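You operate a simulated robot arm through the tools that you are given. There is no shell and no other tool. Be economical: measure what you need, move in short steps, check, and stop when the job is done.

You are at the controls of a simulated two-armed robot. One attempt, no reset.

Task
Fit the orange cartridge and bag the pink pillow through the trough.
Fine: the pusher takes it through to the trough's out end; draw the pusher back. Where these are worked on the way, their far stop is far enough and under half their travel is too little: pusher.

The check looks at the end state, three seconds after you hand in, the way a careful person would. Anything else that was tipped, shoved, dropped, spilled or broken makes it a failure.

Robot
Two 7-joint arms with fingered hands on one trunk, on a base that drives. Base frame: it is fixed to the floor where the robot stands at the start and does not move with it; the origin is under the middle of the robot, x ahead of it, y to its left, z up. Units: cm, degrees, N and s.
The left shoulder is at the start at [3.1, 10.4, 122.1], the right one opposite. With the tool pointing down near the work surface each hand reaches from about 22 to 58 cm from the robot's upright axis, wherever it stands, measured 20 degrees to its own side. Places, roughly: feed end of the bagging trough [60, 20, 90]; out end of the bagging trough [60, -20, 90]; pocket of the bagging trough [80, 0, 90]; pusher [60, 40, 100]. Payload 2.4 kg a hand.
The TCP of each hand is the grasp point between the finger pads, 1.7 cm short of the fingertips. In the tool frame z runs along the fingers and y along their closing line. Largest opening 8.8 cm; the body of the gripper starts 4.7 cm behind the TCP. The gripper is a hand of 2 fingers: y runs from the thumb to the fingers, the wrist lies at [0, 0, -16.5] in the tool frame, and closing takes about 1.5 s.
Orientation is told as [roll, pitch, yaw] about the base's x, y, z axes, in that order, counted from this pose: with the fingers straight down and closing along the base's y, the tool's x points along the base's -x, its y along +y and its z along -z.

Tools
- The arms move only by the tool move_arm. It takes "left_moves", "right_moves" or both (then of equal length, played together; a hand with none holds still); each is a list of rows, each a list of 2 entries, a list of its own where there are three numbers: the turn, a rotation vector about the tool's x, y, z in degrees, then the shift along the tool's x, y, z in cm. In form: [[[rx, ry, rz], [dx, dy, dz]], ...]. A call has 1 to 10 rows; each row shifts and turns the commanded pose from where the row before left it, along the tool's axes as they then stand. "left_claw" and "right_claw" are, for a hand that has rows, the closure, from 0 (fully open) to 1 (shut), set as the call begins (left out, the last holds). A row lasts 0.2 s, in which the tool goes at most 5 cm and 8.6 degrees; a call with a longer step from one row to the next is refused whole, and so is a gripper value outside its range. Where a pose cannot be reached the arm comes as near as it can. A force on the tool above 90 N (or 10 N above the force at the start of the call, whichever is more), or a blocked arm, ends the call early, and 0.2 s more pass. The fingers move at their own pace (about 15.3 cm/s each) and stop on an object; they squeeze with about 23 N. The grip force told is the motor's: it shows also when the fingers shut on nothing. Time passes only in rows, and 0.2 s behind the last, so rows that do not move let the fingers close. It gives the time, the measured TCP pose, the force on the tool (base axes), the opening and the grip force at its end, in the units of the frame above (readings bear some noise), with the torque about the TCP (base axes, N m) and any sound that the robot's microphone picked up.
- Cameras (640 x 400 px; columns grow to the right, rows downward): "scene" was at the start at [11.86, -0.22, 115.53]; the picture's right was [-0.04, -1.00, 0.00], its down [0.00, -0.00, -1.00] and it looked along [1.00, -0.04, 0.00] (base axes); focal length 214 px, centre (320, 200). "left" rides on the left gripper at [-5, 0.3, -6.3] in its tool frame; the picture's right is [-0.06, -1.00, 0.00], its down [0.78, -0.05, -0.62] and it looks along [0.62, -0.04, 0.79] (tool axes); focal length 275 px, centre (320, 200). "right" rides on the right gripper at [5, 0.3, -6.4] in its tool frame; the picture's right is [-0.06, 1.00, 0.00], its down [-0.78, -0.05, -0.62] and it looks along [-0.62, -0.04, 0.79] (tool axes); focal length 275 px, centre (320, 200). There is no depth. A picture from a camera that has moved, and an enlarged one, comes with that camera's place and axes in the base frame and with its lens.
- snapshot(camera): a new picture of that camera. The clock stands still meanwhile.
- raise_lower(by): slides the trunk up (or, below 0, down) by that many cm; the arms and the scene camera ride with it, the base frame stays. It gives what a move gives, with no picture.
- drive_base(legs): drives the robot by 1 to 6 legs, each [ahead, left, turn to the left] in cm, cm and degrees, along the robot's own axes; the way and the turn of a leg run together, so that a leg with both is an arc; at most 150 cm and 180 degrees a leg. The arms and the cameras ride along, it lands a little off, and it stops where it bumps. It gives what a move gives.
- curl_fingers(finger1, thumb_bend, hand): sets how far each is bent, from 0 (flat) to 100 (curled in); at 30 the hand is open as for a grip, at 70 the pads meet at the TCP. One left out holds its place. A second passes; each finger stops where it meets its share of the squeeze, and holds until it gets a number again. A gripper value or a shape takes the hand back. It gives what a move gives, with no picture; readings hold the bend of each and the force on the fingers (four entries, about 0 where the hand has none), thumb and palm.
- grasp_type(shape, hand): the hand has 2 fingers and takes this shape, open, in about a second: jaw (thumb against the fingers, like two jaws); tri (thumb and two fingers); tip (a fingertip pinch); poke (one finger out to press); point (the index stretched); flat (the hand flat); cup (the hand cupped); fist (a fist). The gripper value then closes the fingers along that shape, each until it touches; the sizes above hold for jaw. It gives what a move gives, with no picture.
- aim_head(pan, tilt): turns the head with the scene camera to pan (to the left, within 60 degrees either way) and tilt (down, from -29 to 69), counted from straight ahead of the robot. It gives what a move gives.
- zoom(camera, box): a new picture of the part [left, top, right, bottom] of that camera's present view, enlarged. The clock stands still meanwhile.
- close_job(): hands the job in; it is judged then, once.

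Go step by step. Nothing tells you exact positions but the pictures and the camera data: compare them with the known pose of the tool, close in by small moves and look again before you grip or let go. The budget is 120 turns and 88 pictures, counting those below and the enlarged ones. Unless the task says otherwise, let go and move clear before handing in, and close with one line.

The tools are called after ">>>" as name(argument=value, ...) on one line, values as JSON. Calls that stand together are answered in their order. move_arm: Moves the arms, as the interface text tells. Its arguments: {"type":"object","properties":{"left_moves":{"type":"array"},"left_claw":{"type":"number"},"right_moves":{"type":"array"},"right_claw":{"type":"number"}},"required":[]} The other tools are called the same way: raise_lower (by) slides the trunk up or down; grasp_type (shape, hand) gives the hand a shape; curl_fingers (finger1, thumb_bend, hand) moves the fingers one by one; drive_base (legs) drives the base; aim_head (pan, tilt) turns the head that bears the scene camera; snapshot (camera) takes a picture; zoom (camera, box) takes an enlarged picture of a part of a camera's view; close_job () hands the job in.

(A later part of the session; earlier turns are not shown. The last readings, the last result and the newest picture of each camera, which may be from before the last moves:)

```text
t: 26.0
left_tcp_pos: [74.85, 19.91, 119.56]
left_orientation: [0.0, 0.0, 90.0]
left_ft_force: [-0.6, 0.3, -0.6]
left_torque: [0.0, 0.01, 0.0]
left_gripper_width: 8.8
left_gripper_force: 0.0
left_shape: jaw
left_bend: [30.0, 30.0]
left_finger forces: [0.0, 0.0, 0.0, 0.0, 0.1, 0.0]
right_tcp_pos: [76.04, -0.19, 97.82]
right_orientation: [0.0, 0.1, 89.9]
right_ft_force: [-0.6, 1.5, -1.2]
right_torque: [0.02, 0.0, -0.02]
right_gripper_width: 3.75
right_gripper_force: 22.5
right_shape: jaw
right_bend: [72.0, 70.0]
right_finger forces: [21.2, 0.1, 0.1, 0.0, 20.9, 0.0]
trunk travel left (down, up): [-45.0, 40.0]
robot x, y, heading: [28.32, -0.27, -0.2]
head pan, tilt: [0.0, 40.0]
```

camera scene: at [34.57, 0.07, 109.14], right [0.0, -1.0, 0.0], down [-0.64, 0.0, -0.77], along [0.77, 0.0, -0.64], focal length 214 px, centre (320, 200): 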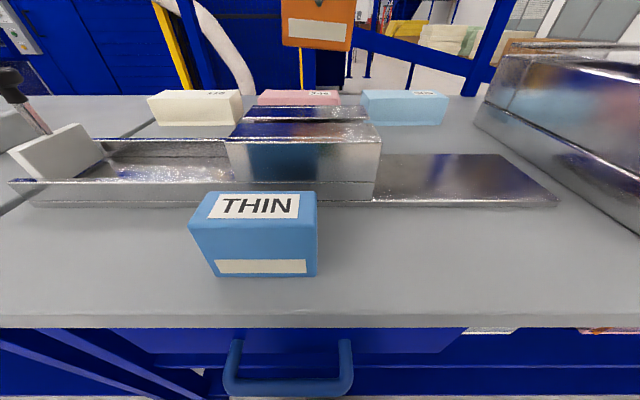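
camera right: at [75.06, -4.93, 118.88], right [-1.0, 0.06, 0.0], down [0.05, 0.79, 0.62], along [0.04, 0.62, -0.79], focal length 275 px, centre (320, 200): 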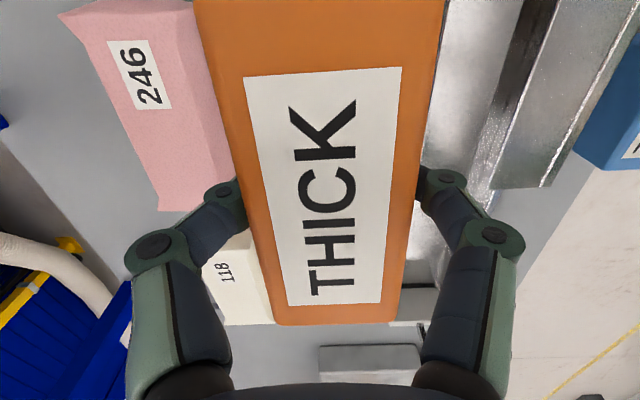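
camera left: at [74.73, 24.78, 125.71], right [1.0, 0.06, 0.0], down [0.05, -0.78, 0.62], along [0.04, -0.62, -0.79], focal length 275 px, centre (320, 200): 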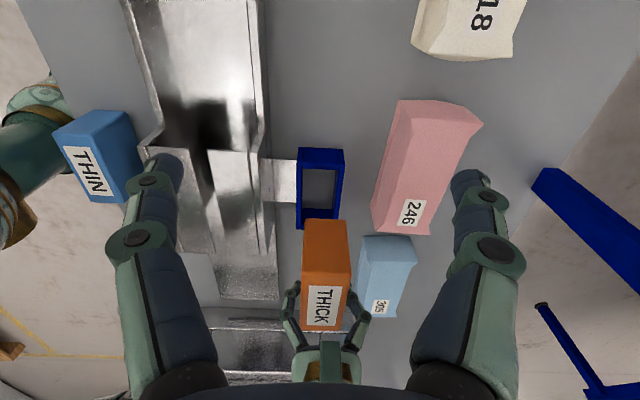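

>>> move_arm(right_moves=[[[0, 0, 0], [-0.08, 0, 0.3]], [[0, 0, 0], [0, 0, 0.3]], [[0, 0, 0], [0, 0, 0.3]], [[0, 0, 0], [0, 0, 0.3]], [[0, 0, 0], [0, 0, 0]]])

>>> snapshot(camera="left")

```text
t: 27.2
left_tcp_pos: [74.93, 19.98, 119.49]
left_orientation: [0.0, 0.0, 89.9]
left_ft_force: [0.4, -0.4, 0.4]
left_torque: [-0.01, 0.02, 0.05]
left_gripper_width: 8.77
left_gripper_force: 0.0
left_shape: jaw
left_bend: [30.0, 30.0]
left_finger forces: [0.0, 0.1, 0.0, 0.1, 0.0, 0.0]
right_tcp_pos: [76.3, -0.14, 96.78]
right_orientation: [0.0, 0.1, 89.7]
right_ft_force: [0.9, 4.0, -0.5]
right_torque: [0.02, 0.0, 0.04]
right_gripper_width: 3.75
right_gripper_force: 22.8
right_shape: jaw
right_bend: [72.0, 70.0]
right_finger forces: [21.2, 0.0, 0.0, 0.0, 21.2, 0.0]
trunk travel left (down, up): [-45.0, 40.0]
robot x, y, heading: [28.36, -0.53, 0.0]
head pan, tilt: [0.0, 40.0]
```

```text
56 pictures are left
camera left: at [74.63, 24.83, 125.74], right [1.0, 0.06, 0.0], down [0.05, -0.78, 0.62], along [0.04, -0.62, -0.79], focal length 275 px, centre (320, 200)
```

left: 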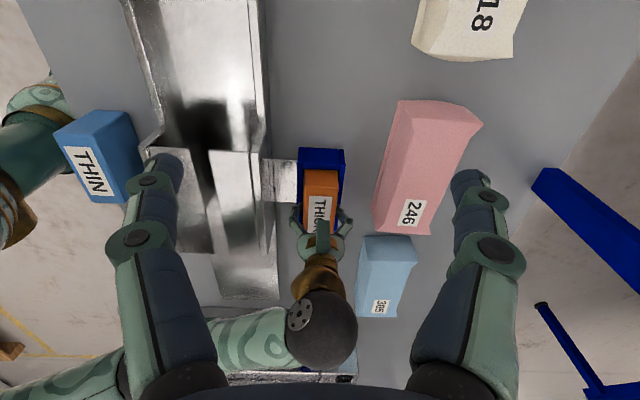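

>>> move_arm(right_moves=[[[0, 0, 0], [0, 0, 0.2]], [[0, 0, 0], [0, 0, 0.2]], [[0, 0, 0], [0, 0, 0]]])

>>> zoom(camera="left", box=[256, 140, 384, 220])

```text
t: 28.0
left_tcp_pos: [74.88, 19.91, 119.6]
left_orientation: [0.0, 0.0, 89.9]
left_ft_force: [-0.5, 0.5, -0.9]
left_torque: [-0.01, 0.03, 0.02]
left_gripper_width: 8.78
left_gripper_force: 0.1
left_shape: jaw
left_bend: [30.0, 30.0]
left_finger forces: [0.0, 0.0, 0.0, 0.0, 0.0, 0.0]
right_tcp_pos: [76.32, -0.21, 96.41]
right_orientation: [0.0, 0.0, 89.9]
right_ft_force: [1.2, 3.1, 6.3]
right_torque: [0.04, 0.0, 0.0]
right_gripper_width: 3.74
right_gripper_force: 23.0
right_shape: jaw
right_bend: [73.0, 70.0]
right_finger forces: [22.0, 0.0, 0.0, 0.1, 22.8, 0.0]
trunk travel left (down, up): [-45.0, 40.0]
robot x, y, heading: [27.91, -0.01, -0.2]
head pan, tilt: [0.0, 40.0]
```

```text
5.00 times, centred on (320, 180) of left
camera zoom: at [74.59, 24.82, 125.77], right [1.0, 0.06, 0.0], down [0.05, -0.78, 0.62], along [0.04, -0.62, -0.79], focal length 1376 px, centre (320, 300)
```

zoom: 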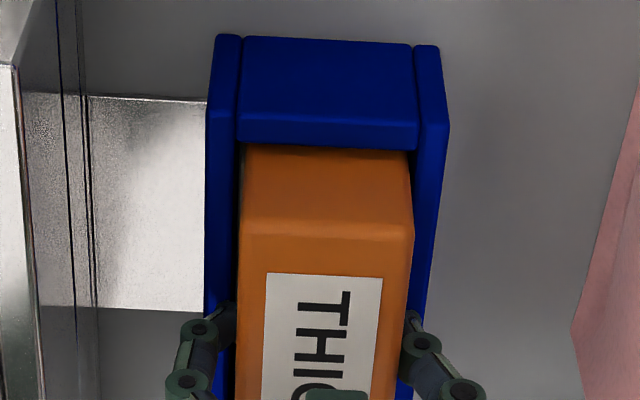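

The cartridge is seated on the bottom of the pocket. I'll release and rise.

>>> move_arm(right_moves=[[[0, 0, 0], [0, 0, 0]], [[0, 0, 0], [0, 0, 0]], [[0, 0, 0], [0, 0, 0]], [[0, 0, 0], [0, 0, 0]], [[0, 0, 0], [0, 0, 0]], [[0, 0, 0], [0, 0, -3]], [[0, 0, 0], [0, 0, -5]], [[0, 0, 0], [0, 0, -5]], [[0, 0, 0], [0, 0, -5]]], right_claw=0)

>>> snapshot(camera="left")

>>> snapshot(camera="right")

>>> snapshot(camera="scene")

```text
t: 30.0
left_tcp_pos: [74.9, 19.87, 119.51]
left_orientation: [0.0, 0.0, 89.9]
left_ft_force: [0.1, -0.2, -0.8]
left_torque: [-0.06, 0.01, -0.02]
left_gripper_width: 8.8
left_gripper_force: 0.1
left_shape: jaw
left_bend: [30.0, 30.0]
left_finger forces: [0.1, 0.1, 0.0, 0.0, 0.0, 0.0]
right_tcp_pos: [76.17, -0.12, 114.2]
right_orientation: [0.1, 0.1, 89.8]
right_ft_force: [1.0, 0.4, 0.0]
right_torque: [-0.02, -0.01, 0.01]
right_gripper_width: 8.79
right_gripper_force: 0.0
right_shape: jaw
right_bend: [30.0, 30.0]
right_finger forces: [0.1, 0.0, 0.0, 0.0, 0.0, 0.0]
trunk travel left (down, up): [-45.0, 40.0]
robot x, y, heading: [27.94, -0.4, 0.1]
head pan, tilt: [0.0, 40.0]
```

```text
54 pictures are left
camera left: at [74.6, 24.78, 125.77], right [1.0, 0.06, 0.0], down [0.05, -0.78, 0.62], along [0.04, -0.62, -0.79], focal length 275 px, centre (320, 200)
```

left: 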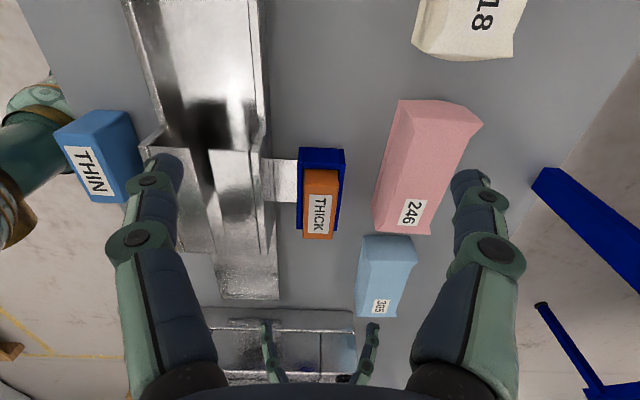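

```text
53 pictures are left
camera right: at [75.79, -5.02, 120.68], right [-1.0, 0.06, 0.0], down [0.05, 0.78, 0.62], along [0.04, 0.62, -0.79], focal length 275 px, centre (320, 200)
```

right: 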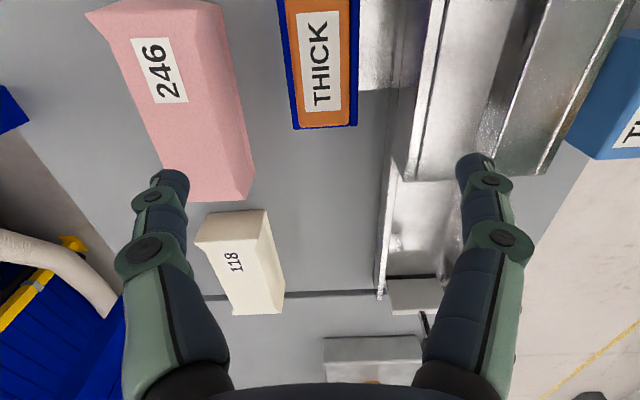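

```text
52 pictures are left
camera scene: at [39.63, 0.13, 109.15], right [0.0, -1.0, 0.0], down [-0.64, 0.0, -0.77], along [0.77, 0.0, -0.64], focal length 214 px, centre (320, 200)
```

scene: 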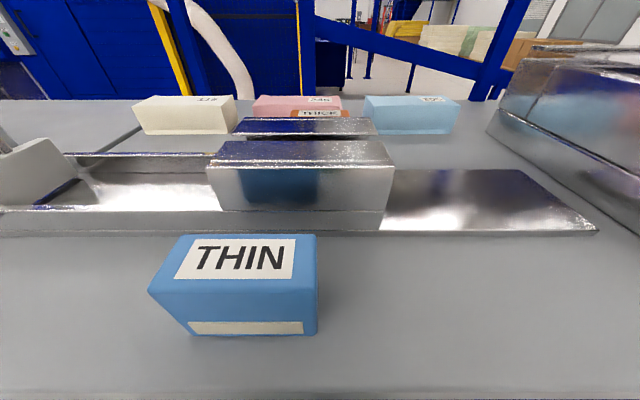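

The cartridge sits in the pocket. Now I measure the pink pillow from both hand cameras.

>>> zoom(camera="left", box=[340, 80, 532, 200])

>>> zoom(camera="left", box=[340, 150, 532, 270])

>>> zoom(camera="right", box=[60, 0, 380, 200])

```text
3.33 times, centred on (436, 140) of left
camera zoom: at [74.6, 24.78, 125.77], right [1.0, 0.06, 0.0], down [0.05, -0.78, 0.62], along [0.04, -0.62, -0.79], focal length 918 px, centre (-67, 400)
```

zoom: 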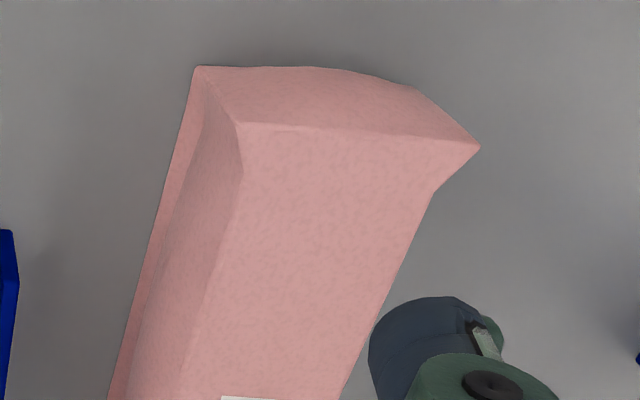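

```text
3.33 times, centred on (436, 210) of left
camera zoom: at [74.6, 24.78, 125.77], right [1.0, 0.06, 0.0], down [0.05, -0.78, 0.62], along [0.04, -0.62, -0.79], focal length 918 px, centre (-67, 167)
```

zoom: 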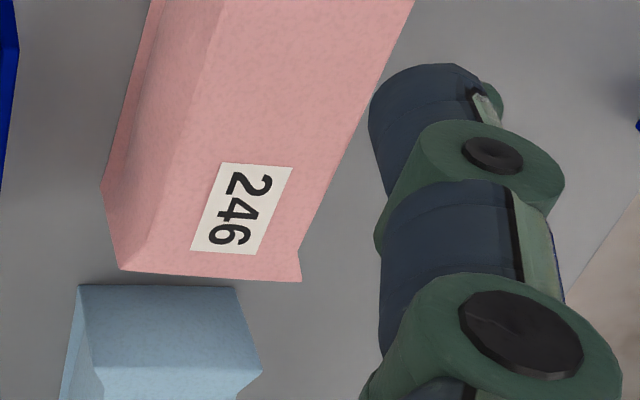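

```text
2.00 times, centred on (220, 100) of right
camera zoom: at [75.79, -5.02, 120.68], right [-1.0, 0.06, 0.0], down [0.05, 0.78, 0.62], along [0.04, 0.62, -0.79], focal length 551 px, centre (520, 400)
```

zoom: 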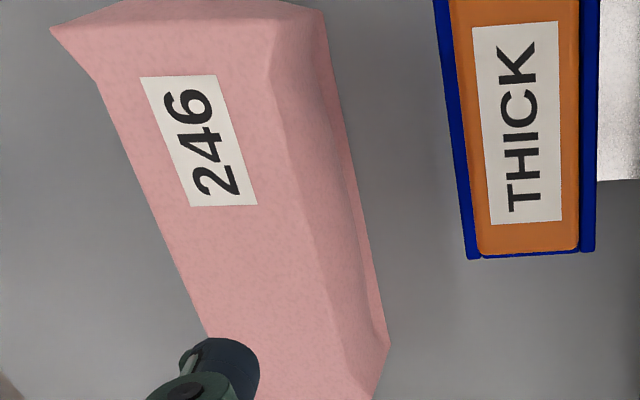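

The pillow spans about x 85–93.9, y -4.7–13.5, top 95, centre (89.4, 4.4). That needs the robot farther forward, so I'll check the column's clearance to the drawer handle by looking straight down.

>>> aim_head(pan=0, tilt=69)

>>> snapshot(camera="scene")

```text
t: 31.0
left_tcp_pos: [74.97, 19.87, 119.62]
left_orientation: [0.0, 0.0, 89.9]
left_ft_force: [0.0, 0.0, -0.4]
left_torque: [0.03, 0.0, 0.0]
left_gripper_width: 8.8
left_gripper_force: 0.1
left_shape: jaw
left_bend: [30.0, 30.0]
left_finger forces: [0.0, 0.1, 0.1, 0.1, 0.0, 0.1]
right_tcp_pos: [76.18, -0.14, 114.13]
right_orientation: [0.0, 0.1, 89.9]
right_ft_force: [-0.6, -0.6, -0.5]
right_torque: [0.01, -0.01, -0.01]
right_gripper_width: 8.81
right_gripper_force: 0.1
right_shape: jaw
right_bend: [30.0, 30.0]
right_finger forces: [0.1, 0.1, 0.1, 0.0, 0.1, 0.1]
trunk travel left (down, up): [-45.0, 40.0]
robot x, y, heading: [27.92, -0.24, -0.2]
head pan, tilt: [0.0, 68.8]
```

```text
48 pictures are left
camera scene: at [36.75, 0.13, 105.54], right [0.0, -1.0, 0.0], down [-0.93, 0.0, -0.36], along [0.36, 0.0, -0.93], focal length 214 px, centre (320, 200)
```

scene: 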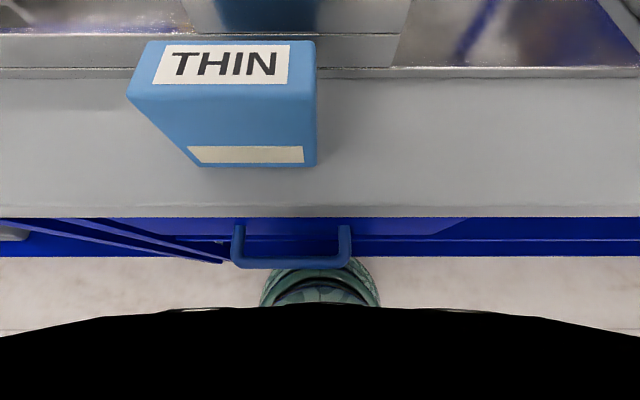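

The column has about 4 cm to the handle. I'll withdraw the right hand, then test how far the left hand actually reaches toward the pillow.

>>> move_arm(right_moves=[[[0, 0, 0], [2.5, 3, -2]], [[0, 0, 0], [2.5, 3, -2]], [[0, 0, 0], [2.5, 3, -2]], [[0, 0, 0], [2.5, 3, -2]], [[0, 0, 0], [2.5, 3, 0]], [[0, 0, 0], [2.5, 3, 0]]])

>>> move_arm(left_moves=[[[0, 0, 0], [2.5, -2, 2.5]], [[0, 0, 0], [2.5, -2, 2.5]], [[0, 0, 0], [2.5, -2, 2.5]], [[0, 0, 0], [2.5, -2, 2.5]], [[0, 0, 0], [2, -2, 2.5]], [[0, 0, 0], [2, -2, 1]], [[0, 0, 0], [0, -2, 0]]])

```text
t: 32.4
left_tcp_pos: [75.06, 19.96, 119.46]
left_orientation: [0.0, 0.0, 90.0]
left_ft_force: [0.0, 0.2, -0.4]
left_torque: [0.02, -0.01, 0.0]
left_gripper_width: 8.79
left_gripper_force: 0.2
left_shape: jaw
left_bend: [30.0, 30.0]
left_finger forces: [0.1, 0.0, 0.0, 0.0, 0.0, 0.0]
right_tcp_pos: [58.1, -15.04, 122.38]
right_orientation: [0.0, 0.0, 89.9]
right_ft_force: [0.2, 1.4, -0.6]
right_torque: [0.0, -0.01, -0.02]
right_gripper_width: 8.79
right_gripper_force: 0.0
right_shape: jaw
right_bend: [30.0, 30.0]
right_finger forces: [0.1, 0.1, 0.1, 0.0, 0.0, 0.1]
trunk travel left (down, up): [-45.0, 40.0]
robot x, y, heading: [28.06, 0.12, -0.1]
head pan, tilt: [0.0, 68.8]
```

```text
t: 34.0
left_tcp_pos: [83.08, 8.61, 107.91]
left_orientation: [-0.1, -0.1, 90.0]
left_ft_force: [0.0, 1.1, 1.2]
left_torque: [0.03, 0.04, -0.03]
left_gripper_width: 8.79
left_gripper_force: 0.1
left_shape: jaw
left_bend: [30.0, 30.0]
left_finger forces: [0.1, 0.0, 0.0, 0.1, 0.0, 0.0]
left hand out of reach, approached as far as the arm can: row 5, 6, 7
right_tcp_pos: [58.12, -14.97, 122.34]
right_orientation: [0.0, 0.0, 90.0]
right_ft_force: [0.0, 0.1, -0.2]
right_torque: [-0.02, -0.01, 0.01]
right_gripper_width: 8.8
right_gripper_force: 0.0
right_shape: jaw
right_bend: [30.0, 30.0]
right_finger forces: [0.0, 0.0, 0.0, 0.0, 0.0, 0.0]
trunk travel left (down, up): [-45.0, 40.0]
robot x, y, heading: [28.26, -0.04, 0.1]
head pan, tilt: [0.0, 68.8]
```

The left hand tops out at x 83 here. Turning the base to the right brings the left shoulder forward, so I'll retract and turn the left wrist first.

>>> move_arm(left_moves=[[[0, 0, 0], [0, 2, -4]], [[0, 0, 0], [-1, 3, -4]], [[0, 0, 0], [-1, 3, -4]], [[0, 0, 0], [-1, 4, -2]], [[0, 0, 0], [-1, 4, 0]], [[0, 0, 8.5], [0, 0, 0]], [[0, 0, 8.5], [0, 0, 0]], [[0, 0, 8.5], [0, 0, 0]], [[0, 0, 8.5], [0, 0, 0]], [[0, 0, 8.5], [0, 0, 0]]])

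>>> move_arm(left_moves=[[[0, 0, 8.5], [0, 0, 0]], [[0, 0, 8.5], [0, 0, 0]], [[0, 0, 8.5], [0, 0, 0]], [[0, 0, 8.5], [0, 0, 0]], [[0, 0, 8.5], [0, 0, 0]], [[0, 0, 8.5], [0, 0, 0]], [[0, 0, 8.5], [0, 0, 0]], [[0, 0, 8.5], [0, 0, 0]], [[0, 0, 8.5], [0, 0, 0]], [[0, 0, 8.5], [0, 0, 0]]])

```text
refused: row 2 steps farther than a row can; nothing moved
```

```text
t: 36.2
left_tcp_pos: [83.03, 8.56, 108.11]
left_orientation: [0.0, 0.0, 4.9]
left_ft_force: [0.6, -0.1, 0.6]
left_torque: [-0.02, -0.01, -0.02]
left_gripper_width: 8.79
left_gripper_force: 0.1
left_shape: jaw
left_bend: [30.0, 30.0]
left_finger forces: [0.0, 0.1, 0.0, 0.0, 0.1, 0.0]
right_tcp_pos: [58.28, -15.12, 122.21]
right_orientation: [0.0, 0.0, 89.9]
right_ft_force: [0.7, -0.1, -0.3]
right_torque: [-0.02, -0.01, 0.04]
right_gripper_width: 8.8
right_gripper_force: 0.1
right_shape: jaw
right_bend: [30.0, 30.0]
right_finger forces: [0.0, 0.0, 0.1, 0.1, 0.1, 0.1]
trunk travel left (down, up): [-45.0, 40.0]
robot x, y, heading: [28.2, -0.32, 0.0]
head pan, tilt: [0.0, 68.8]
```

>>> move_arm(left_moves=[[[0, 0, 0], [2.5, 0, -4]], [[0, 0, 0], [2.5, 0, -4]], [[0, 0, 0], [3, 0.5, -3.8]], [[0, 0, 0], [4, 0.5, -2]], [[0, 0, 0], [4.5, 0.5, -1]], [[0, 0, 8.5], [0, 0, 0]], [[0, 0, 8.5], [0, 0, 0]], [[0, 0, 8.5], [0, 0, 0]], [[0, 0, 8.5], [0, 0, 0]], [[0, 0, 8.5], [0, 0, 0]]])

>>> aim_head(pan=0, tilt=40)

>>> snapshot(camera="scene")

```text
t: 38.4
left_tcp_pos: [78.1, 6.37, 126.26]
left_orientation: [-0.1, 0.1, -37.8]
left_ft_force: [-0.1, -0.2, -0.3]
left_torque: [-0.02, 0.03, 0.0]
left_gripper_width: 8.8
left_gripper_force: 0.0
left_shape: jaw
left_bend: [30.0, 30.0]
left_finger forces: [0.1, 0.0, 0.1, 0.0, 0.0, 0.0]
left hand out of reach, approached as far as the arm can: row 1, 2, 3, 4, 5
right_tcp_pos: [58.16, -14.98, 122.31]
right_orientation: [0.0, 0.1, 89.9]
right_ft_force: [0.0, -1.0, 0.6]
right_torque: [-0.02, 0.01, 0.01]
right_gripper_width: 8.81
right_gripper_force: 0.0
right_shape: jaw
right_bend: [30.0, 30.0]
right_finger forces: [0.0, 0.0, 0.0, 0.0, 0.0, 0.0]
trunk travel left (down, up): [-45.0, 40.0]
robot x, y, heading: [28.08, -0.07, -0.3]
head pan, tilt: [0.0, 68.8]
```

```text
t: 39.3
left_tcp_pos: [78.15, 6.31, 126.15]
left_orientation: [0.0, 0.0, -37.5]
left_ft_force: [-0.7, -0.5, 0.2]
left_torque: [-0.04, -0.01, -0.01]
left_gripper_width: 8.77
left_gripper_force: 0.1
left_shape: jaw
left_bend: [30.0, 30.0]
left_finger forces: [0.0, 0.1, 0.0, 0.0, 0.0, 0.1]
right_tcp_pos: [58.1, -14.93, 122.28]
right_orientation: [0.0, 0.0, 89.9]
right_ft_force: [0.3, -1.2, -0.9]
right_torque: [0.02, -0.02, 0.0]
right_gripper_width: 8.79
right_gripper_force: 0.0
right_shape: jaw
right_bend: [30.0, 30.0]
right_finger forces: [0.0, 0.1, 0.0, 0.1, 0.0, 0.0]
trunk travel left (down, up): [-45.0, 40.0]
robot x, y, heading: [28.47, 0.11, -0.1]
head pan, tilt: [0.0, 40.0]
```

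```text
47 pictures are left
camera scene: at [39.65, 0.11, 109.14], right [0.0, -1.0, 0.0], down [-0.64, 0.0, -0.77], along [0.77, 0.0, -0.64], focal length 214 px, centre (320, 200)
```

scene: 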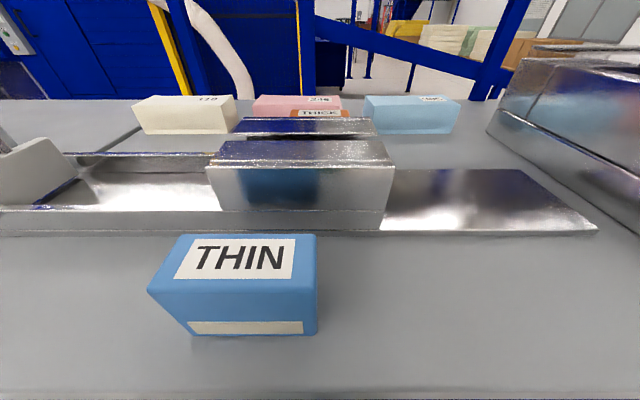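

>>> move_arm(left_moves=[[[0, 0, 0], [3.57, -1.9, 0.5]], [[0, 0, 0], [3.57, -1.9, 0.5]], [[0, 0, 0], [3.57, -1.9, 0.5]], [[0, 0, 7.5], [0, 0, 0]], [[0, 0, 0], [0, 0, 0]]])

>>> drive_base(legs=[[0, 0, -22]])

>>> snapshot(camera="scene")

```text
t: 40.5
left_tcp_pos: [77.68, 6.05, 127.22]
left_orientation: [0.0, 0.0, -45.1]
left_ft_force: [0.1, -0.8, 0.1]
left_torque: [0.0, -0.01, 0.01]
left_gripper_width: 8.78
left_gripper_force: 0.0
left_shape: jaw
left_bend: [30.0, 30.0]
left_finger forces: [0.0, 0.1, 0.0, 0.1, 0.0, 0.0]
left hand out of reach, approached as far as the arm can: row 1, 2, 3
right_tcp_pos: [58.13, -15.09, 122.19]
right_orientation: [0.0, 0.1, 89.8]
right_ft_force: [-0.5, -0.9, 0.0]
right_torque: [-0.01, -0.05, -0.01]
right_gripper_width: 8.81
right_gripper_force: 0.1
right_shape: jaw
right_bend: [30.0, 30.0]
right_finger forces: [0.0, 0.0, 0.1, 0.0, 0.0, 0.0]
trunk travel left (down, up): [-45.0, 40.0]
robot x, y, heading: [28.13, -0.29, -0.0]
head pan, tilt: [0.0, 40.0]
```

```text
t: 42.1
left_tcp_pos: [76.4, -12.91, 127.2]
left_orientation: [0.0, -0.1, -67.1]
left_ft_force: [-0.2, -0.2, 0.0]
left_torque: [0.0, -0.01, 0.01]
left_gripper_width: 8.83
left_gripper_force: 0.0
left_shape: jaw
left_bend: [30.0, 30.0]
left_finger forces: [0.1, 0.0, 0.0, 0.0, 0.0, 0.1]
right_tcp_pos: [50.28, -25.2, 122.31]
right_orientation: [0.1, -0.1, 67.7]
right_ft_force: [-0.3, 0.2, -0.1]
right_torque: [0.03, 0.0, 0.01]
right_gripper_width: 8.79
right_gripper_force: 0.0
right_shape: jaw
right_bend: [30.0, 30.0]
right_finger forces: [0.1, 0.0, 0.0, 0.0, 0.1, 0.0]
trunk travel left (down, up): [-45.0, 40.0]
robot x, y, heading: [28.26, -0.12, -22.2]
head pan, tilt: [0.0, 40.0]
```

```text
46 pictures are left
camera scene: at [38.79, -4.2, 109.15], right [-0.38, -0.93, 0.0], down [-0.6, 0.24, -0.77], along [0.71, -0.29, -0.64], focal length 214 px, centre (320, 200)
```

scene: 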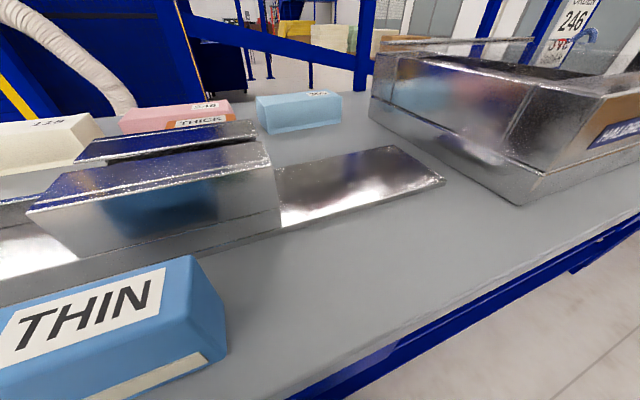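

The left arm seems stuck near full stretch; I'll let it settle with still rows to see whether it converges to its command.

>>> move_arm(left_moves=[[[0, 0, 0], [0, 0, 0]], [[0, 0, 0], [0, 0, 0]], [[0, 0, 0], [0, 0, 0]], [[0, 0, 0], [0, 0, 1]], [[0, 0, 0], [0, 0, 1]], [[0, 0, 0], [0, 0, 0]]])

```text
t: 43.5
left_tcp_pos: [76.89, -13.44, 125.48]
left_orientation: [0.0, 0.0, -67.1]
left_ft_force: [0.9, 0.9, -1.1]
left_torque: [-0.01, 0.0, 0.03]
left_gripper_width: 8.81
left_gripper_force: 0.0
left_shape: jaw
left_bend: [30.0, 30.0]
left_finger forces: [0.0, 0.1, 0.0, 0.1, 0.0, 0.0]
left hand out of reach, approached as far as the arm can: row 4, 5
right_tcp_pos: [50.37, -25.17, 122.33]
right_orientation: [0.0, 0.1, 67.7]
right_ft_force: [-0.4, -0.1, 0.2]
right_torque: [0.03, -0.03, 0.0]
right_gripper_width: 8.8
right_gripper_force: 0.0
right_shape: jaw
right_bend: [30.0, 30.0]
right_finger forces: [0.0, 0.1, 0.0, 0.0, 0.0, 0.0]
trunk travel left (down, up): [-45.0, 40.0]
robot x, y, heading: [28.17, -0.1, -22.3]
head pan, tilt: [0.0, 40.0]
```

>>> move_arm(left_moves=[[[0, 0, 0], [3.4, -2.8, 1.87]], [[0, 0, 0], [3.4, -2.8, 1.87]], [[0, 0, 0], [3.4, -2.8, 1.87]], [[0, 0, 0], [3.4, -2.8, 1.87]]])

```text
t: 44.5
left_tcp_pos: [76.98, -13.41, 125.45]
left_orientation: [0.1, 0.0, -67.3]
left_ft_force: [0.0, -0.4, 0.3]
left_torque: [0.0, -0.01, 0.01]
left_gripper_width: 8.81
left_gripper_force: 0.2
left_shape: jaw
left_bend: [30.0, 30.0]
left_finger forces: [0.0, 0.1, 0.0, 0.0, 0.0, 0.0]
left hand out of reach, approached as far as the arm can: row 1, 2, 3, 4
right_tcp_pos: [50.42, -25.2, 122.3]
right_orientation: [0.0, 0.1, 67.7]
right_ft_force: [-0.5, -0.1, -0.2]
right_torque: [-0.02, -0.03, 0.01]
right_gripper_width: 8.8
right_gripper_force: 0.0
right_shape: jaw
right_bend: [30.0, 30.0]
right_finger forces: [0.0, 0.1, 0.0, 0.0, 0.0, 0.1]
trunk travel left (down, up): [-45.0, 40.0]
robot x, y, heading: [28.18, -0.11, -22.2]
head pan, tilt: [0.0, 40.0]
```

>>> move_arm(left_moves=[[[-5.1, -6.15, 0], [-1.7, 1.4, 0]], [[-5.1, -6.15, 0], [-1.7, 1.4, 0]], [[-5.1, -6.15, 0], [-1.7, 1.4, 0]], [[0, 0, 0], [2.8, -2.3, 0]], [[0, 0, 0], [2.8, -2.3, 0]], [[0, 0, 0], [2.8, -2.3, 0]]])

```text
t: 45.9
left_tcp_pos: [82.36, -17.62, 126.31]
left_orientation: [15.8, -18.3, -69.6]
left_ft_force: [-0.2, 0.1, 0.5]
left_torque: [0.02, 0.03, 0.0]
left_gripper_width: 8.79
left_gripper_force: 0.0
left_shape: jaw
left_bend: [30.0, 30.0]
left_finger forces: [0.0, 0.0, 0.1, 0.1, 0.0, 0.1]
left hand out of reach, approached as far as the arm can: row 4, 5, 6
right_tcp_pos: [50.35, -25.27, 122.2]
right_orientation: [0.0, 0.0, 67.7]
right_ft_force: [-0.3, -0.6, 0.1]
right_torque: [0.01, -0.01, 0.02]
right_gripper_width: 8.8
right_gripper_force: 0.1
right_shape: jaw
right_bend: [30.0, 30.0]
right_finger forces: [0.0, 0.0, 0.0, 0.0, 0.0, 0.1]
trunk travel left (down, up): [-45.0, 40.0]
robot x, y, heading: [28.29, -0.09, -22.1]
head pan, tilt: [0.0, 40.0]
```

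Turning works but retreating doesn't, so a joint seems wound up. I'll unwind the tilt and the yaw, then try to retreat.

>>> move_arm(left_moves=[[[5.1, 6.15, 0], [1.7, -1.4, 0]], [[5.1, 6.15, 0], [1.7, -1.4, 0]], [[5.1, 6.15, 0], [1.7, -1.4, 0]], [[0, 0, -8.5], [0, 0, 0]], [[0, 0, -8.5], [0, 0, 0]], [[0, 0, -8.5], [0, 0, 0]], [[0, 0, -8.5], [0, 0, 0]], [[0, 0, -8.5], [0, 0, 0]], [[0, 0, -8.5], [0, 0, 0]], [[0, 0, -8.5], [0, 0, 0]]])

>>> aim_head(pan=-10, tilt=-20)

>>> snapshot(camera="scene")

```text
t: 48.1
left_tcp_pos: [76.49, -14.59, 124.51]
left_orientation: [0.0, 0.0, -7.6]
left_ft_force: [0.6, -0.1, -0.5]
left_torque: [0.02, 0.05, 0.0]
left_gripper_width: 8.8
left_gripper_force: 0.0
left_shape: jaw
left_bend: [30.0, 30.0]
left_finger forces: [0.1, 0.0, 0.0, 0.1, 0.0, 0.0]
left hand out of reach, approached as far as the arm can: row 8
right_tcp_pos: [50.24, -25.24, 122.25]
right_orientation: [0.0, 0.1, 67.7]
right_ft_force: [0.8, 0.6, -0.3]
right_torque: [0.0, 0.0, 0.0]
right_gripper_width: 8.78
right_gripper_force: 0.1
right_shape: jaw
right_bend: [30.0, 30.0]
right_finger forces: [0.1, 0.1, 0.1, 0.1, 0.0, 0.0]
trunk travel left (down, up): [-45.0, 40.0]
robot x, y, heading: [28.34, -0.46, -21.9]
head pan, tilt: [0.0, 40.0]
```

```text
t: 49.4
left_tcp_pos: [76.57, -14.53, 124.5]
left_orientation: [0.0, 0.1, -7.8]
left_ft_force: [0.6, 1.0, 0.6]
left_torque: [0.02, 0.0, 0.0]
left_gripper_width: 8.82
left_gripper_force: 0.1
left_shape: jaw
left_bend: [30.0, 30.0]
left_finger forces: [0.0, 0.0, 0.1, 0.0, 0.1, 0.1]
right_tcp_pos: [50.24, -25.26, 122.3]
right_orientation: [0.0, 0.0, 67.7]
right_ft_force: [1.0, 0.4, 0.1]
right_torque: [-0.02, 0.01, 0.0]
right_gripper_width: 8.78
right_gripper_force: 0.0
right_shape: jaw
right_bend: [30.0, 30.0]
right_finger forces: [0.0, 0.1, 0.0, 0.0, 0.0, 0.1]
trunk travel left (down, up): [-45.0, 40.0]
robot x, y, heading: [28.39, -0.1, -22.1]
head pan, tilt: [-10.0, -20.0]
```

```text
45 pictures are left
camera scene: at [37.36, -5.03, 118.44], right [-0.53, -0.85, 0.0], down [0.29, -0.18, -0.94], along [0.8, -0.5, 0.34], focal length 214 px, centre (320, 200)
```

scene: 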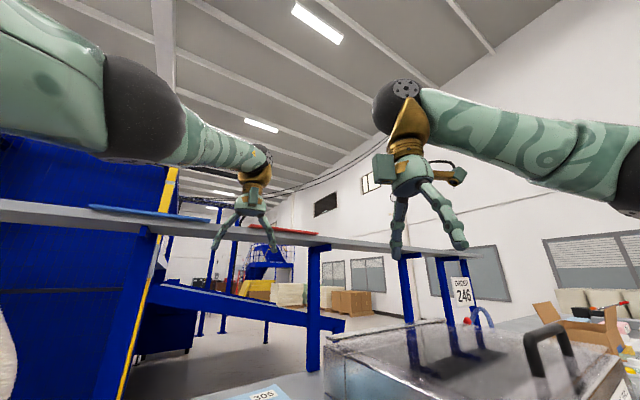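

>>> move_arm(left_moves=[[[0, 0, 0], [0, 4, 0]], [[0, 0, 0], [0, 4, 0]], [[0, 0, 0], [0, 4, 0]], [[0, 0, 0], [2, 2, 0]], [[0, 0, 0], [3, 0, 0]], [[0, 0, 0], [3, 0, 0]]])

```text
t: 50.8
left_tcp_pos: [70.64, 0.46, 124.44]
left_orientation: [0.0, 0.1, -7.7]
left_ft_force: [0.8, -0.8, 0.0]
left_torque: [0.05, -0.02, -0.04]
left_gripper_width: 8.8
left_gripper_force: 0.0
left_shape: jaw
left_bend: [30.0, 30.0]
left_finger forces: [0.0, 0.0, 0.0, 0.0, 0.1, 0.0]
right_tcp_pos: [50.31, -25.08, 122.28]
right_orientation: [0.0, 0.1, 67.8]
right_ft_force: [0.4, -0.2, 0.1]
right_torque: [0.0, 0.0, 0.0]
right_gripper_width: 8.8
right_gripper_force: 0.0
right_shape: jaw
right_bend: [30.0, 30.0]
right_finger forces: [0.0, 0.1, 0.0, 0.0, 0.0, 0.0]
trunk travel left (down, up): [-45.0, 40.0]
robot x, y, heading: [28.37, 0.14, -21.9]
head pan, tilt: [-10.0, -20.0]
```

Unstuck; I'll keep margin from full stretch from now on. Before turning further I check the torso clearance over the table with the right camera.

>>> snapshot(camera="right")

>>> snapshot(camera="left")

```text
44 pictures are left
camera right: at [48.21, -29.59, 128.7], right [-0.9, 0.44, 0.0], down [0.34, 0.71, 0.62], along [0.27, 0.56, -0.79], focal length 275 px, centre (320, 200)
```

right: 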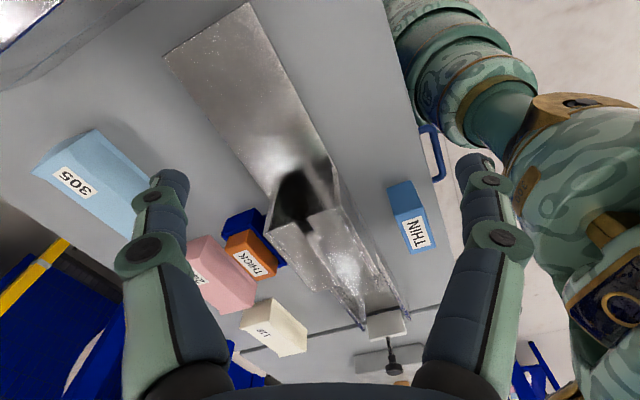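

```text
43 pictures are left
camera left: at [75.57, 0.07, 130.77], right [-0.07, -1.0, 0.0], down [-0.78, 0.06, 0.62], along [-0.62, 0.05, -0.79], focal length 275 px, centre (320, 200)
```

left: 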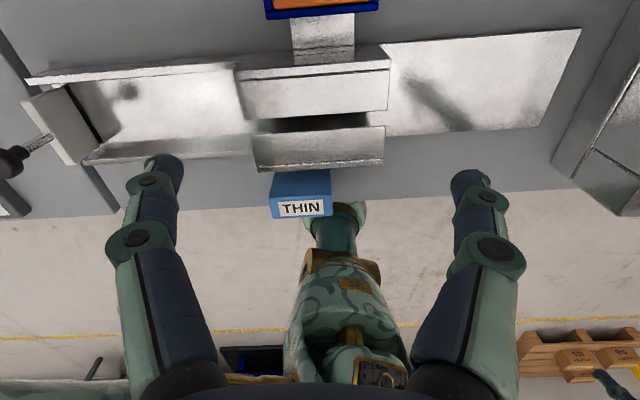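

The torso above the table is slim (radius about 10), so turning is safe. I'll move to about x 31 and turn to -60.

>>> drive_base(legs=[[2.3, 1.4, 0], [0, 0, -38]])

>>> aim_head(pan=45, tilt=35)

>>> snapshot(camera="scene")

```text
t: 51.6
left_tcp_pos: [70.98, 0.61, 124.48]
left_orientation: [0.0, 0.1, -7.8]
left_ft_force: [0.6, 0.2, -0.3]
left_torque: [-0.02, -0.01, 0.01]
left_gripper_width: 8.76
left_gripper_force: 0.1
left_shape: jaw
left_bend: [30.0, 30.0]
left_finger forces: [0.0, 0.1, 0.1, 0.0, 0.1, 0.0]
right_tcp_pos: [50.72, -25.05, 122.27]
right_orientation: [-0.1, 0.1, 67.6]
right_ft_force: [-1.0, -0.5, -0.8]
right_torque: [-0.03, 0.02, 0.03]
right_gripper_width: 8.79
right_gripper_force: 0.0
right_shape: jaw
right_bend: [30.0, 30.0]
right_finger forces: [0.0, 0.0, 0.0, 0.0, 0.0, 0.0]
trunk travel left (down, up): [-45.0, 40.0]
robot x, y, heading: [28.75, 0.18, -22.3]
head pan, tilt: [-10.0, -20.0]
stopped in leg 1: the robot was blocked; the commanded pose is now the measured one
```

```text
t: 52.8
left_tcp_pos: [70.95, 0.47, 124.5]
left_orientation: [0.0, 0.2, -7.8]
left_ft_force: [-0.2, -0.3, 0.1]
left_torque: [-0.01, -0.02, 0.02]
left_gripper_width: 8.8
left_gripper_force: 0.0
left_shape: jaw
left_bend: [30.0, 30.0]
left_finger forces: [0.0, 0.0, 0.0, 0.0, 0.0, 0.1]
right_tcp_pos: [50.73, -25.18, 122.12]
right_orientation: [0.0, 0.0, 67.6]
right_ft_force: [0.0, -0.2, -0.1]
right_torque: [0.0, -0.01, 0.03]
right_gripper_width: 8.8
right_gripper_force: 0.1
right_shape: jaw
right_bend: [30.0, 30.0]
right_finger forces: [0.0, 0.0, 0.1, 0.0, 0.0, 0.1]
trunk travel left (down, up): [-45.0, 40.0]
robot x, y, heading: [28.61, 0.13, -22.5]
head pan, tilt: [45.0, 35.0]
```

```text
42 pictures are left
camera scene: at [39.45, 2.53, 109.91], right [0.38, -0.92, 0.0], down [-0.53, -0.22, -0.82], along [0.76, 0.32, -0.57], focal length 214 px, centre (320, 200)
```

scene: 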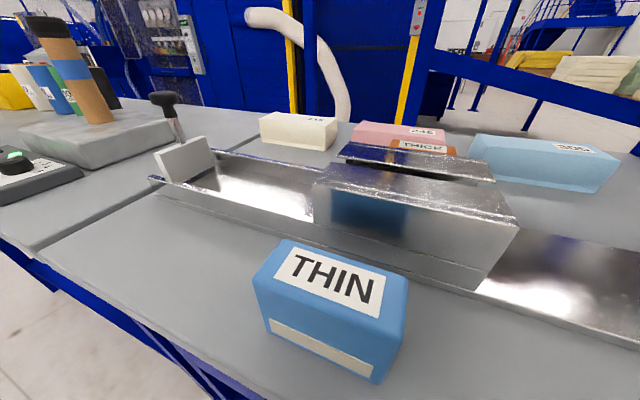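

Blocked at x≈28.7, so I back off slightly and turn in place; the rest I'll gain with a slight outward tilt of the hand.

>>> drive_base(legs=[[-0.6, 0, 0], [0, 0, -38]])

>>> move_arm(left_moves=[[[0, 0, 8.5], [0, 0, 0]], [[0, 0, 8.5], [0, 0, 0]], [[0, 0, 8.5], [0, 0, 0]], [[0, 0, 8.5], [0, 0, 0]], [[0, 0, 8.5], [0, 0, 0]]])

```text
t: 55.4
left_tcp_pos: [61.44, -25.64, 124.55]
left_orientation: [0.0, 0.1, -46.2]
left_ft_force: [0.8, -0.5, -0.3]
left_torque: [-0.01, 0.02, -0.02]
left_gripper_width: 8.77
left_gripper_force: 0.2
left_shape: jaw
left_bend: [30.0, 30.0]
left_finger forces: [0.0, 0.0, 0.0, 0.0, 0.0, 0.1]
right_tcp_pos: [29.69, -33.02, 122.28]
right_orientation: [0.0, 0.0, 29.1]
right_ft_force: [0.0, -0.1, -0.4]
right_torque: [-0.01, 0.0, -0.02]
right_gripper_width: 8.77
right_gripper_force: 0.1
right_shape: jaw
right_bend: [30.0, 30.0]
right_finger forces: [0.0, 0.0, 0.1, 0.1, 0.0, 0.0]
trunk travel left (down, up): [-45.0, 40.0]
robot x, y, heading: [28.29, 0.2, -60.9]
head pan, tilt: [45.0, 35.0]
```

```text
t: 56.6
left_tcp_pos: [61.51, -25.56, 124.53]
left_orientation: [0.0, 0.1, -88.9]
left_ft_force: [-0.1, 0.3, -0.1]
left_torque: [0.0, 0.0, 0.01]
left_gripper_width: 8.79
left_gripper_force: 0.1
left_shape: jaw
left_bend: [30.0, 30.0]
left_finger forces: [0.0, 0.1, 0.0, 0.0, 0.0, 0.0]
right_tcp_pos: [29.69, -33.04, 122.26]
right_orientation: [0.0, 0.1, 29.0]
right_ft_force: [-0.2, -0.3, -0.8]
right_torque: [-0.04, 0.01, -0.01]
right_gripper_width: 8.8
right_gripper_force: 0.1
right_shape: jaw
right_bend: [30.0, 30.0]
right_finger forces: [0.0, 0.0, 0.0, 0.0, 0.0, 0.0]
trunk travel left (down, up): [-45.0, 40.0]
robot x, y, heading: [27.71, 0.51, -60.7]
head pan, tilt: [45.0, 35.0]
```

>>> move_arm(left_moves=[[[0, 0, 0], [3.75, 2.7, 0.5]], [[0, 0, 0], [3.75, 2.7, 0.5]], [[0, 0, 0], [3.75, 2.7, 1.2]], [[0, 0, 0], [3.75, 2.7, 1.2]], [[0, 0, 0], [3.75, 2.7, 1.2]], [[0, 0, 0], [3.75, 2.7, 1.2]], [[0, 0, 0], [3.75, 2.7, 1.2]], [[0, 0, 0], [3.75, 2.7, 1.2]], [[-6, 0, -1], [0, 0, 0]], [[-6, 0, 0], [0, 0, 0]]])

>>> snapshot(camera="left")

>>> snapshot(camera="scene")

```text
t: 58.8
left_tcp_pos: [84.17, 1.69, 115.58]
left_orientation: [12.1, 0.0, -87.7]
left_ft_force: [-0.4, 0.2, 0.1]
left_torque: [0.01, 0.01, 0.01]
left_gripper_width: 8.79
left_gripper_force: 0.1
left_shape: jaw
left_bend: [30.0, 30.0]
left_finger forces: [0.0, 0.0, 0.1, 0.0, 0.0, 0.1]
left hand out of reach, approached as far as the arm can: row 6, 7
right_tcp_pos: [29.74, -33.04, 122.24]
right_orientation: [0.0, 0.1, 29.1]
right_ft_force: [-0.8, 0.2, 0.1]
right_torque: [0.05, 0.03, 0.0]
right_gripper_width: 8.78
right_gripper_force: 0.1
right_shape: jaw
right_bend: [30.0, 30.0]
right_finger forces: [0.0, 0.1, 0.0, 0.0, 0.0, 0.1]
trunk travel left (down, up): [-45.0, 40.0]
robot x, y, heading: [28.23, 0.01, -60.9]
head pan, tilt: [45.0, 35.0]
```

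```text
41 pictures are left
camera left: at [83.27, -3.41, 121.89], right [-0.97, -0.1, -0.21], down [-0.21, 0.78, 0.59], along [0.1, 0.62, -0.78], focal length 275 px, centre (320, 200)
```

left: 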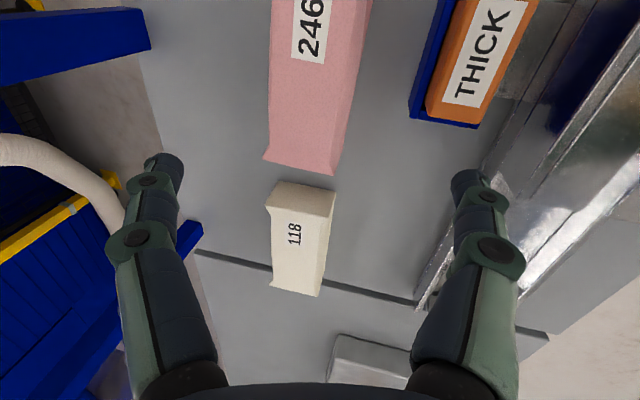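

```text
40 pictures are left
camera scene: at [37.96, -4.45, 109.91], right [-0.27, -0.96, 0.0], down [-0.55, 0.16, -0.82], along [0.79, -0.22, -0.57], focal length 214 px, centre (320, 200)
```

scene: 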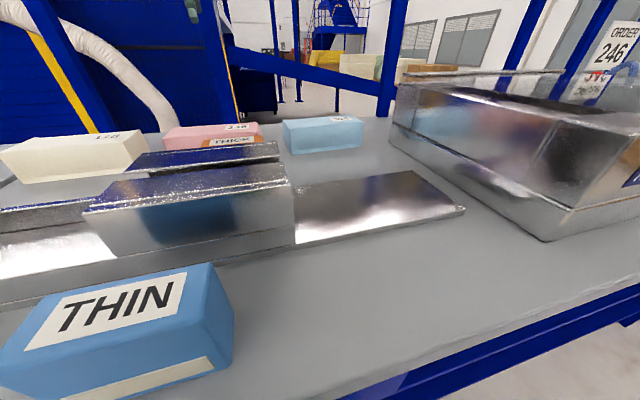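

>>> move_arm(left_moves=[[[0, 0, 2.3], [0.9, 0.9, 3.9]], [[0, 0, 0], [0.9, 0.9, 3.9]], [[0, 0, 0], [0.9, 0.9, 3.9]], [[0, 0, 0], [0, 0, 0]]])

>>> curl_fingers(hand="left", finger1=22, thumb_bend=22)

>>> snapshot(camera="left")

```text
t: 59.8
left_tcp_pos: [89.14, 4.58, 104.64]
left_orientation: [11.9, 0.3, -90.0]
left_ft_force: [0.3, 0.5, 0.0]
left_torque: [-0.03, -0.01, -0.01]
left_gripper_width: 8.76
left_gripper_force: 0.1
left_shape: jaw
left_bend: [30.0, 30.0]
left_finger forces: [0.0, 0.0, 0.0, 0.0, 0.0, 0.0]
right_tcp_pos: [29.72, -33.11, 122.23]
right_orientation: [0.0, 0.1, 29.1]
right_ft_force: [-0.3, -0.4, 0.1]
right_torque: [-0.01, 0.01, -0.02]
right_gripper_width: 8.81
right_gripper_force: 0.0
right_shape: jaw
right_bend: [30.0, 30.0]
right_finger forces: [0.0, 0.0, 0.1, 0.0, 0.0, 0.1]
trunk travel left (down, up): [-45.0, 40.0]
robot x, y, heading: [28.26, 0.65, -60.9]
head pan, tilt: [45.0, 35.0]
```

```text
t: 60.8
left_tcp_pos: [89.09, 4.55, 104.82]
left_orientation: [11.8, 0.4, -90.0]
left_ft_force: [0.4, 0.1, 0.0]
left_torque: [-0.01, -0.01, -0.01]
left_gripper_width: 9.47
left_gripper_force: 0.1
left_shape: fingers
left_bend: [22.0, 22.0]
left_finger forces: [0.0, 0.1, 0.0, 0.1, 0.1, 0.0]
right_tcp_pos: [29.62, -33.13, 122.27]
right_orientation: [0.0, 0.1, 29.1]
right_ft_force: [0.8, -0.5, -0.2]
right_torque: [0.0, 0.04, -0.01]
right_gripper_width: 8.8
right_gripper_force: 0.0
right_shape: jaw
right_bend: [30.0, 30.0]
right_finger forces: [0.1, 0.1, 0.0, 0.1, 0.0, 0.0]
trunk travel left (down, up): [-45.0, 40.0]
robot x, y, heading: [28.45, 0.41, -60.7]
head pan, tilt: [45.0, 35.0]
```

```text
39 pictures are left
camera left: at [88.14, -0.6, 110.92], right [-0.98, -0.06, -0.21], down [-0.18, 0.78, 0.6], along [0.13, 0.62, -0.77], focal length 275 px, centre (320, 200)
```

left: 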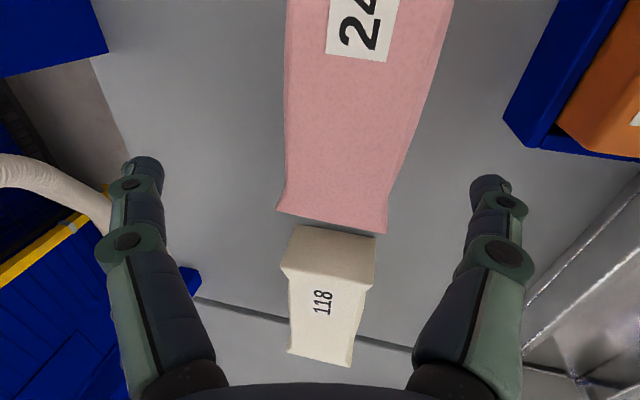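

>>> curl_fingers(hand="left", finger1=10, thumb_bend=10)

>>> move_arm(left_moves=[[[5, 0, 0], [0, 0, 0]], [[0, 0, 0], [0, -0.42, 3.6]], [[0, 0, 0], [0, -0.42, 3.6]], [[0, 0, 0], [0, 0, 0]]])

>>> snapshot(camera="left")

>>> zoom(camera="scene", box=[120, 80, 312, 200])

```text
t: 61.8
left_tcp_pos: [89.14, 4.54, 104.62]
left_orientation: [11.9, 0.4, -90.0]
left_ft_force: [-0.2, 0.7, 0.1]
left_torque: [0.03, 0.01, 0.01]
left_gripper_width: 10.93
left_gripper_force: 0.1
left_shape: fingers
left_bend: [10.0, 10.0]
left_finger forces: [0.0, 0.1, 0.0, 0.0, 0.1, 0.1]
right_tcp_pos: [29.63, -33.02, 122.4]
right_orientation: [0.1, 0.1, 29.1]
right_ft_force: [0.3, -0.3, -0.5]
right_torque: [0.02, -0.02, 0.01]
right_gripper_width: 8.78
right_gripper_force: 0.1
right_shape: jaw
right_bend: [30.0, 30.0]
right_finger forces: [0.0, 0.0, 0.0, 0.0, 0.1, 0.0]
trunk travel left (down, up): [-45.0, 40.0]
robot x, y, heading: [28.3, 0.58, -60.9]
head pan, tilt: [45.0, 35.0]
```

```text
t: 62.8
left_tcp_pos: [89.28, 4.75, 97.36]
left_orientation: [6.8, 0.4, -90.0]
left_ft_force: [-0.7, 0.4, -0.1]
left_torque: [0.03, -0.05, -0.02]
left_gripper_width: 10.92
left_gripper_force: 0.0
left_shape: fingers
left_bend: [10.0, 10.0]
left_finger forces: [0.1, 0.1, 0.1, 0.0, 0.1, 0.0]
right_tcp_pos: [29.72, -33.09, 122.27]
right_orientation: [0.0, 0.1, 29.1]
right_ft_force: [0.7, 0.4, 0.6]
right_torque: [0.0, -0.02, -0.01]
right_gripper_width: 8.78
right_gripper_force: 0.1
right_shape: jaw
right_bend: [30.0, 30.0]
right_finger forces: [0.1, 0.0, 0.0, 0.0, 0.0, 0.0]
trunk travel left (down, up): [-45.0, 40.0]
robot x, y, heading: [28.25, 0.33, -60.8]
head pan, tilt: [45.0, 35.0]
```

```text
38 pictures are left
camera left: at [88.83, -0.35, 103.68], right [-0.99, -0.06, -0.12], down [-0.12, 0.78, 0.61], along [0.06, 0.62, -0.78], focal length 275 px, centre (320, 200)
```

left: 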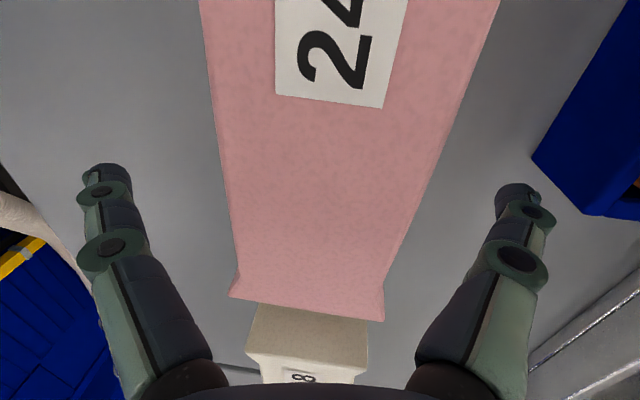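

```text
3.33 times, centred on (216, 140) of scene
camera zoom: at [37.97, -4.45, 109.9], right [-0.27, -0.96, 0.0], down [-0.55, 0.16, -0.82], along [0.79, -0.22, -0.57], focal length 715 px, centre (667, 400)
```

zoom: 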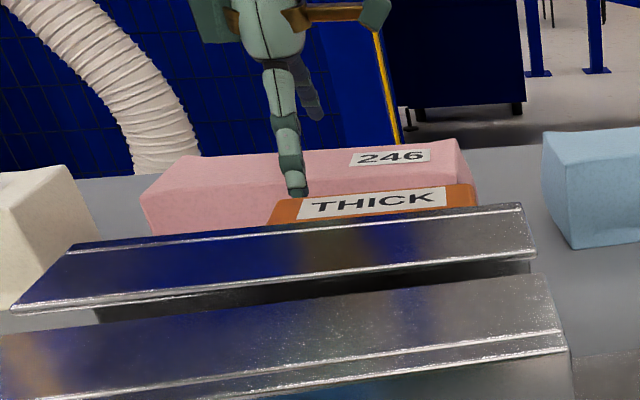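

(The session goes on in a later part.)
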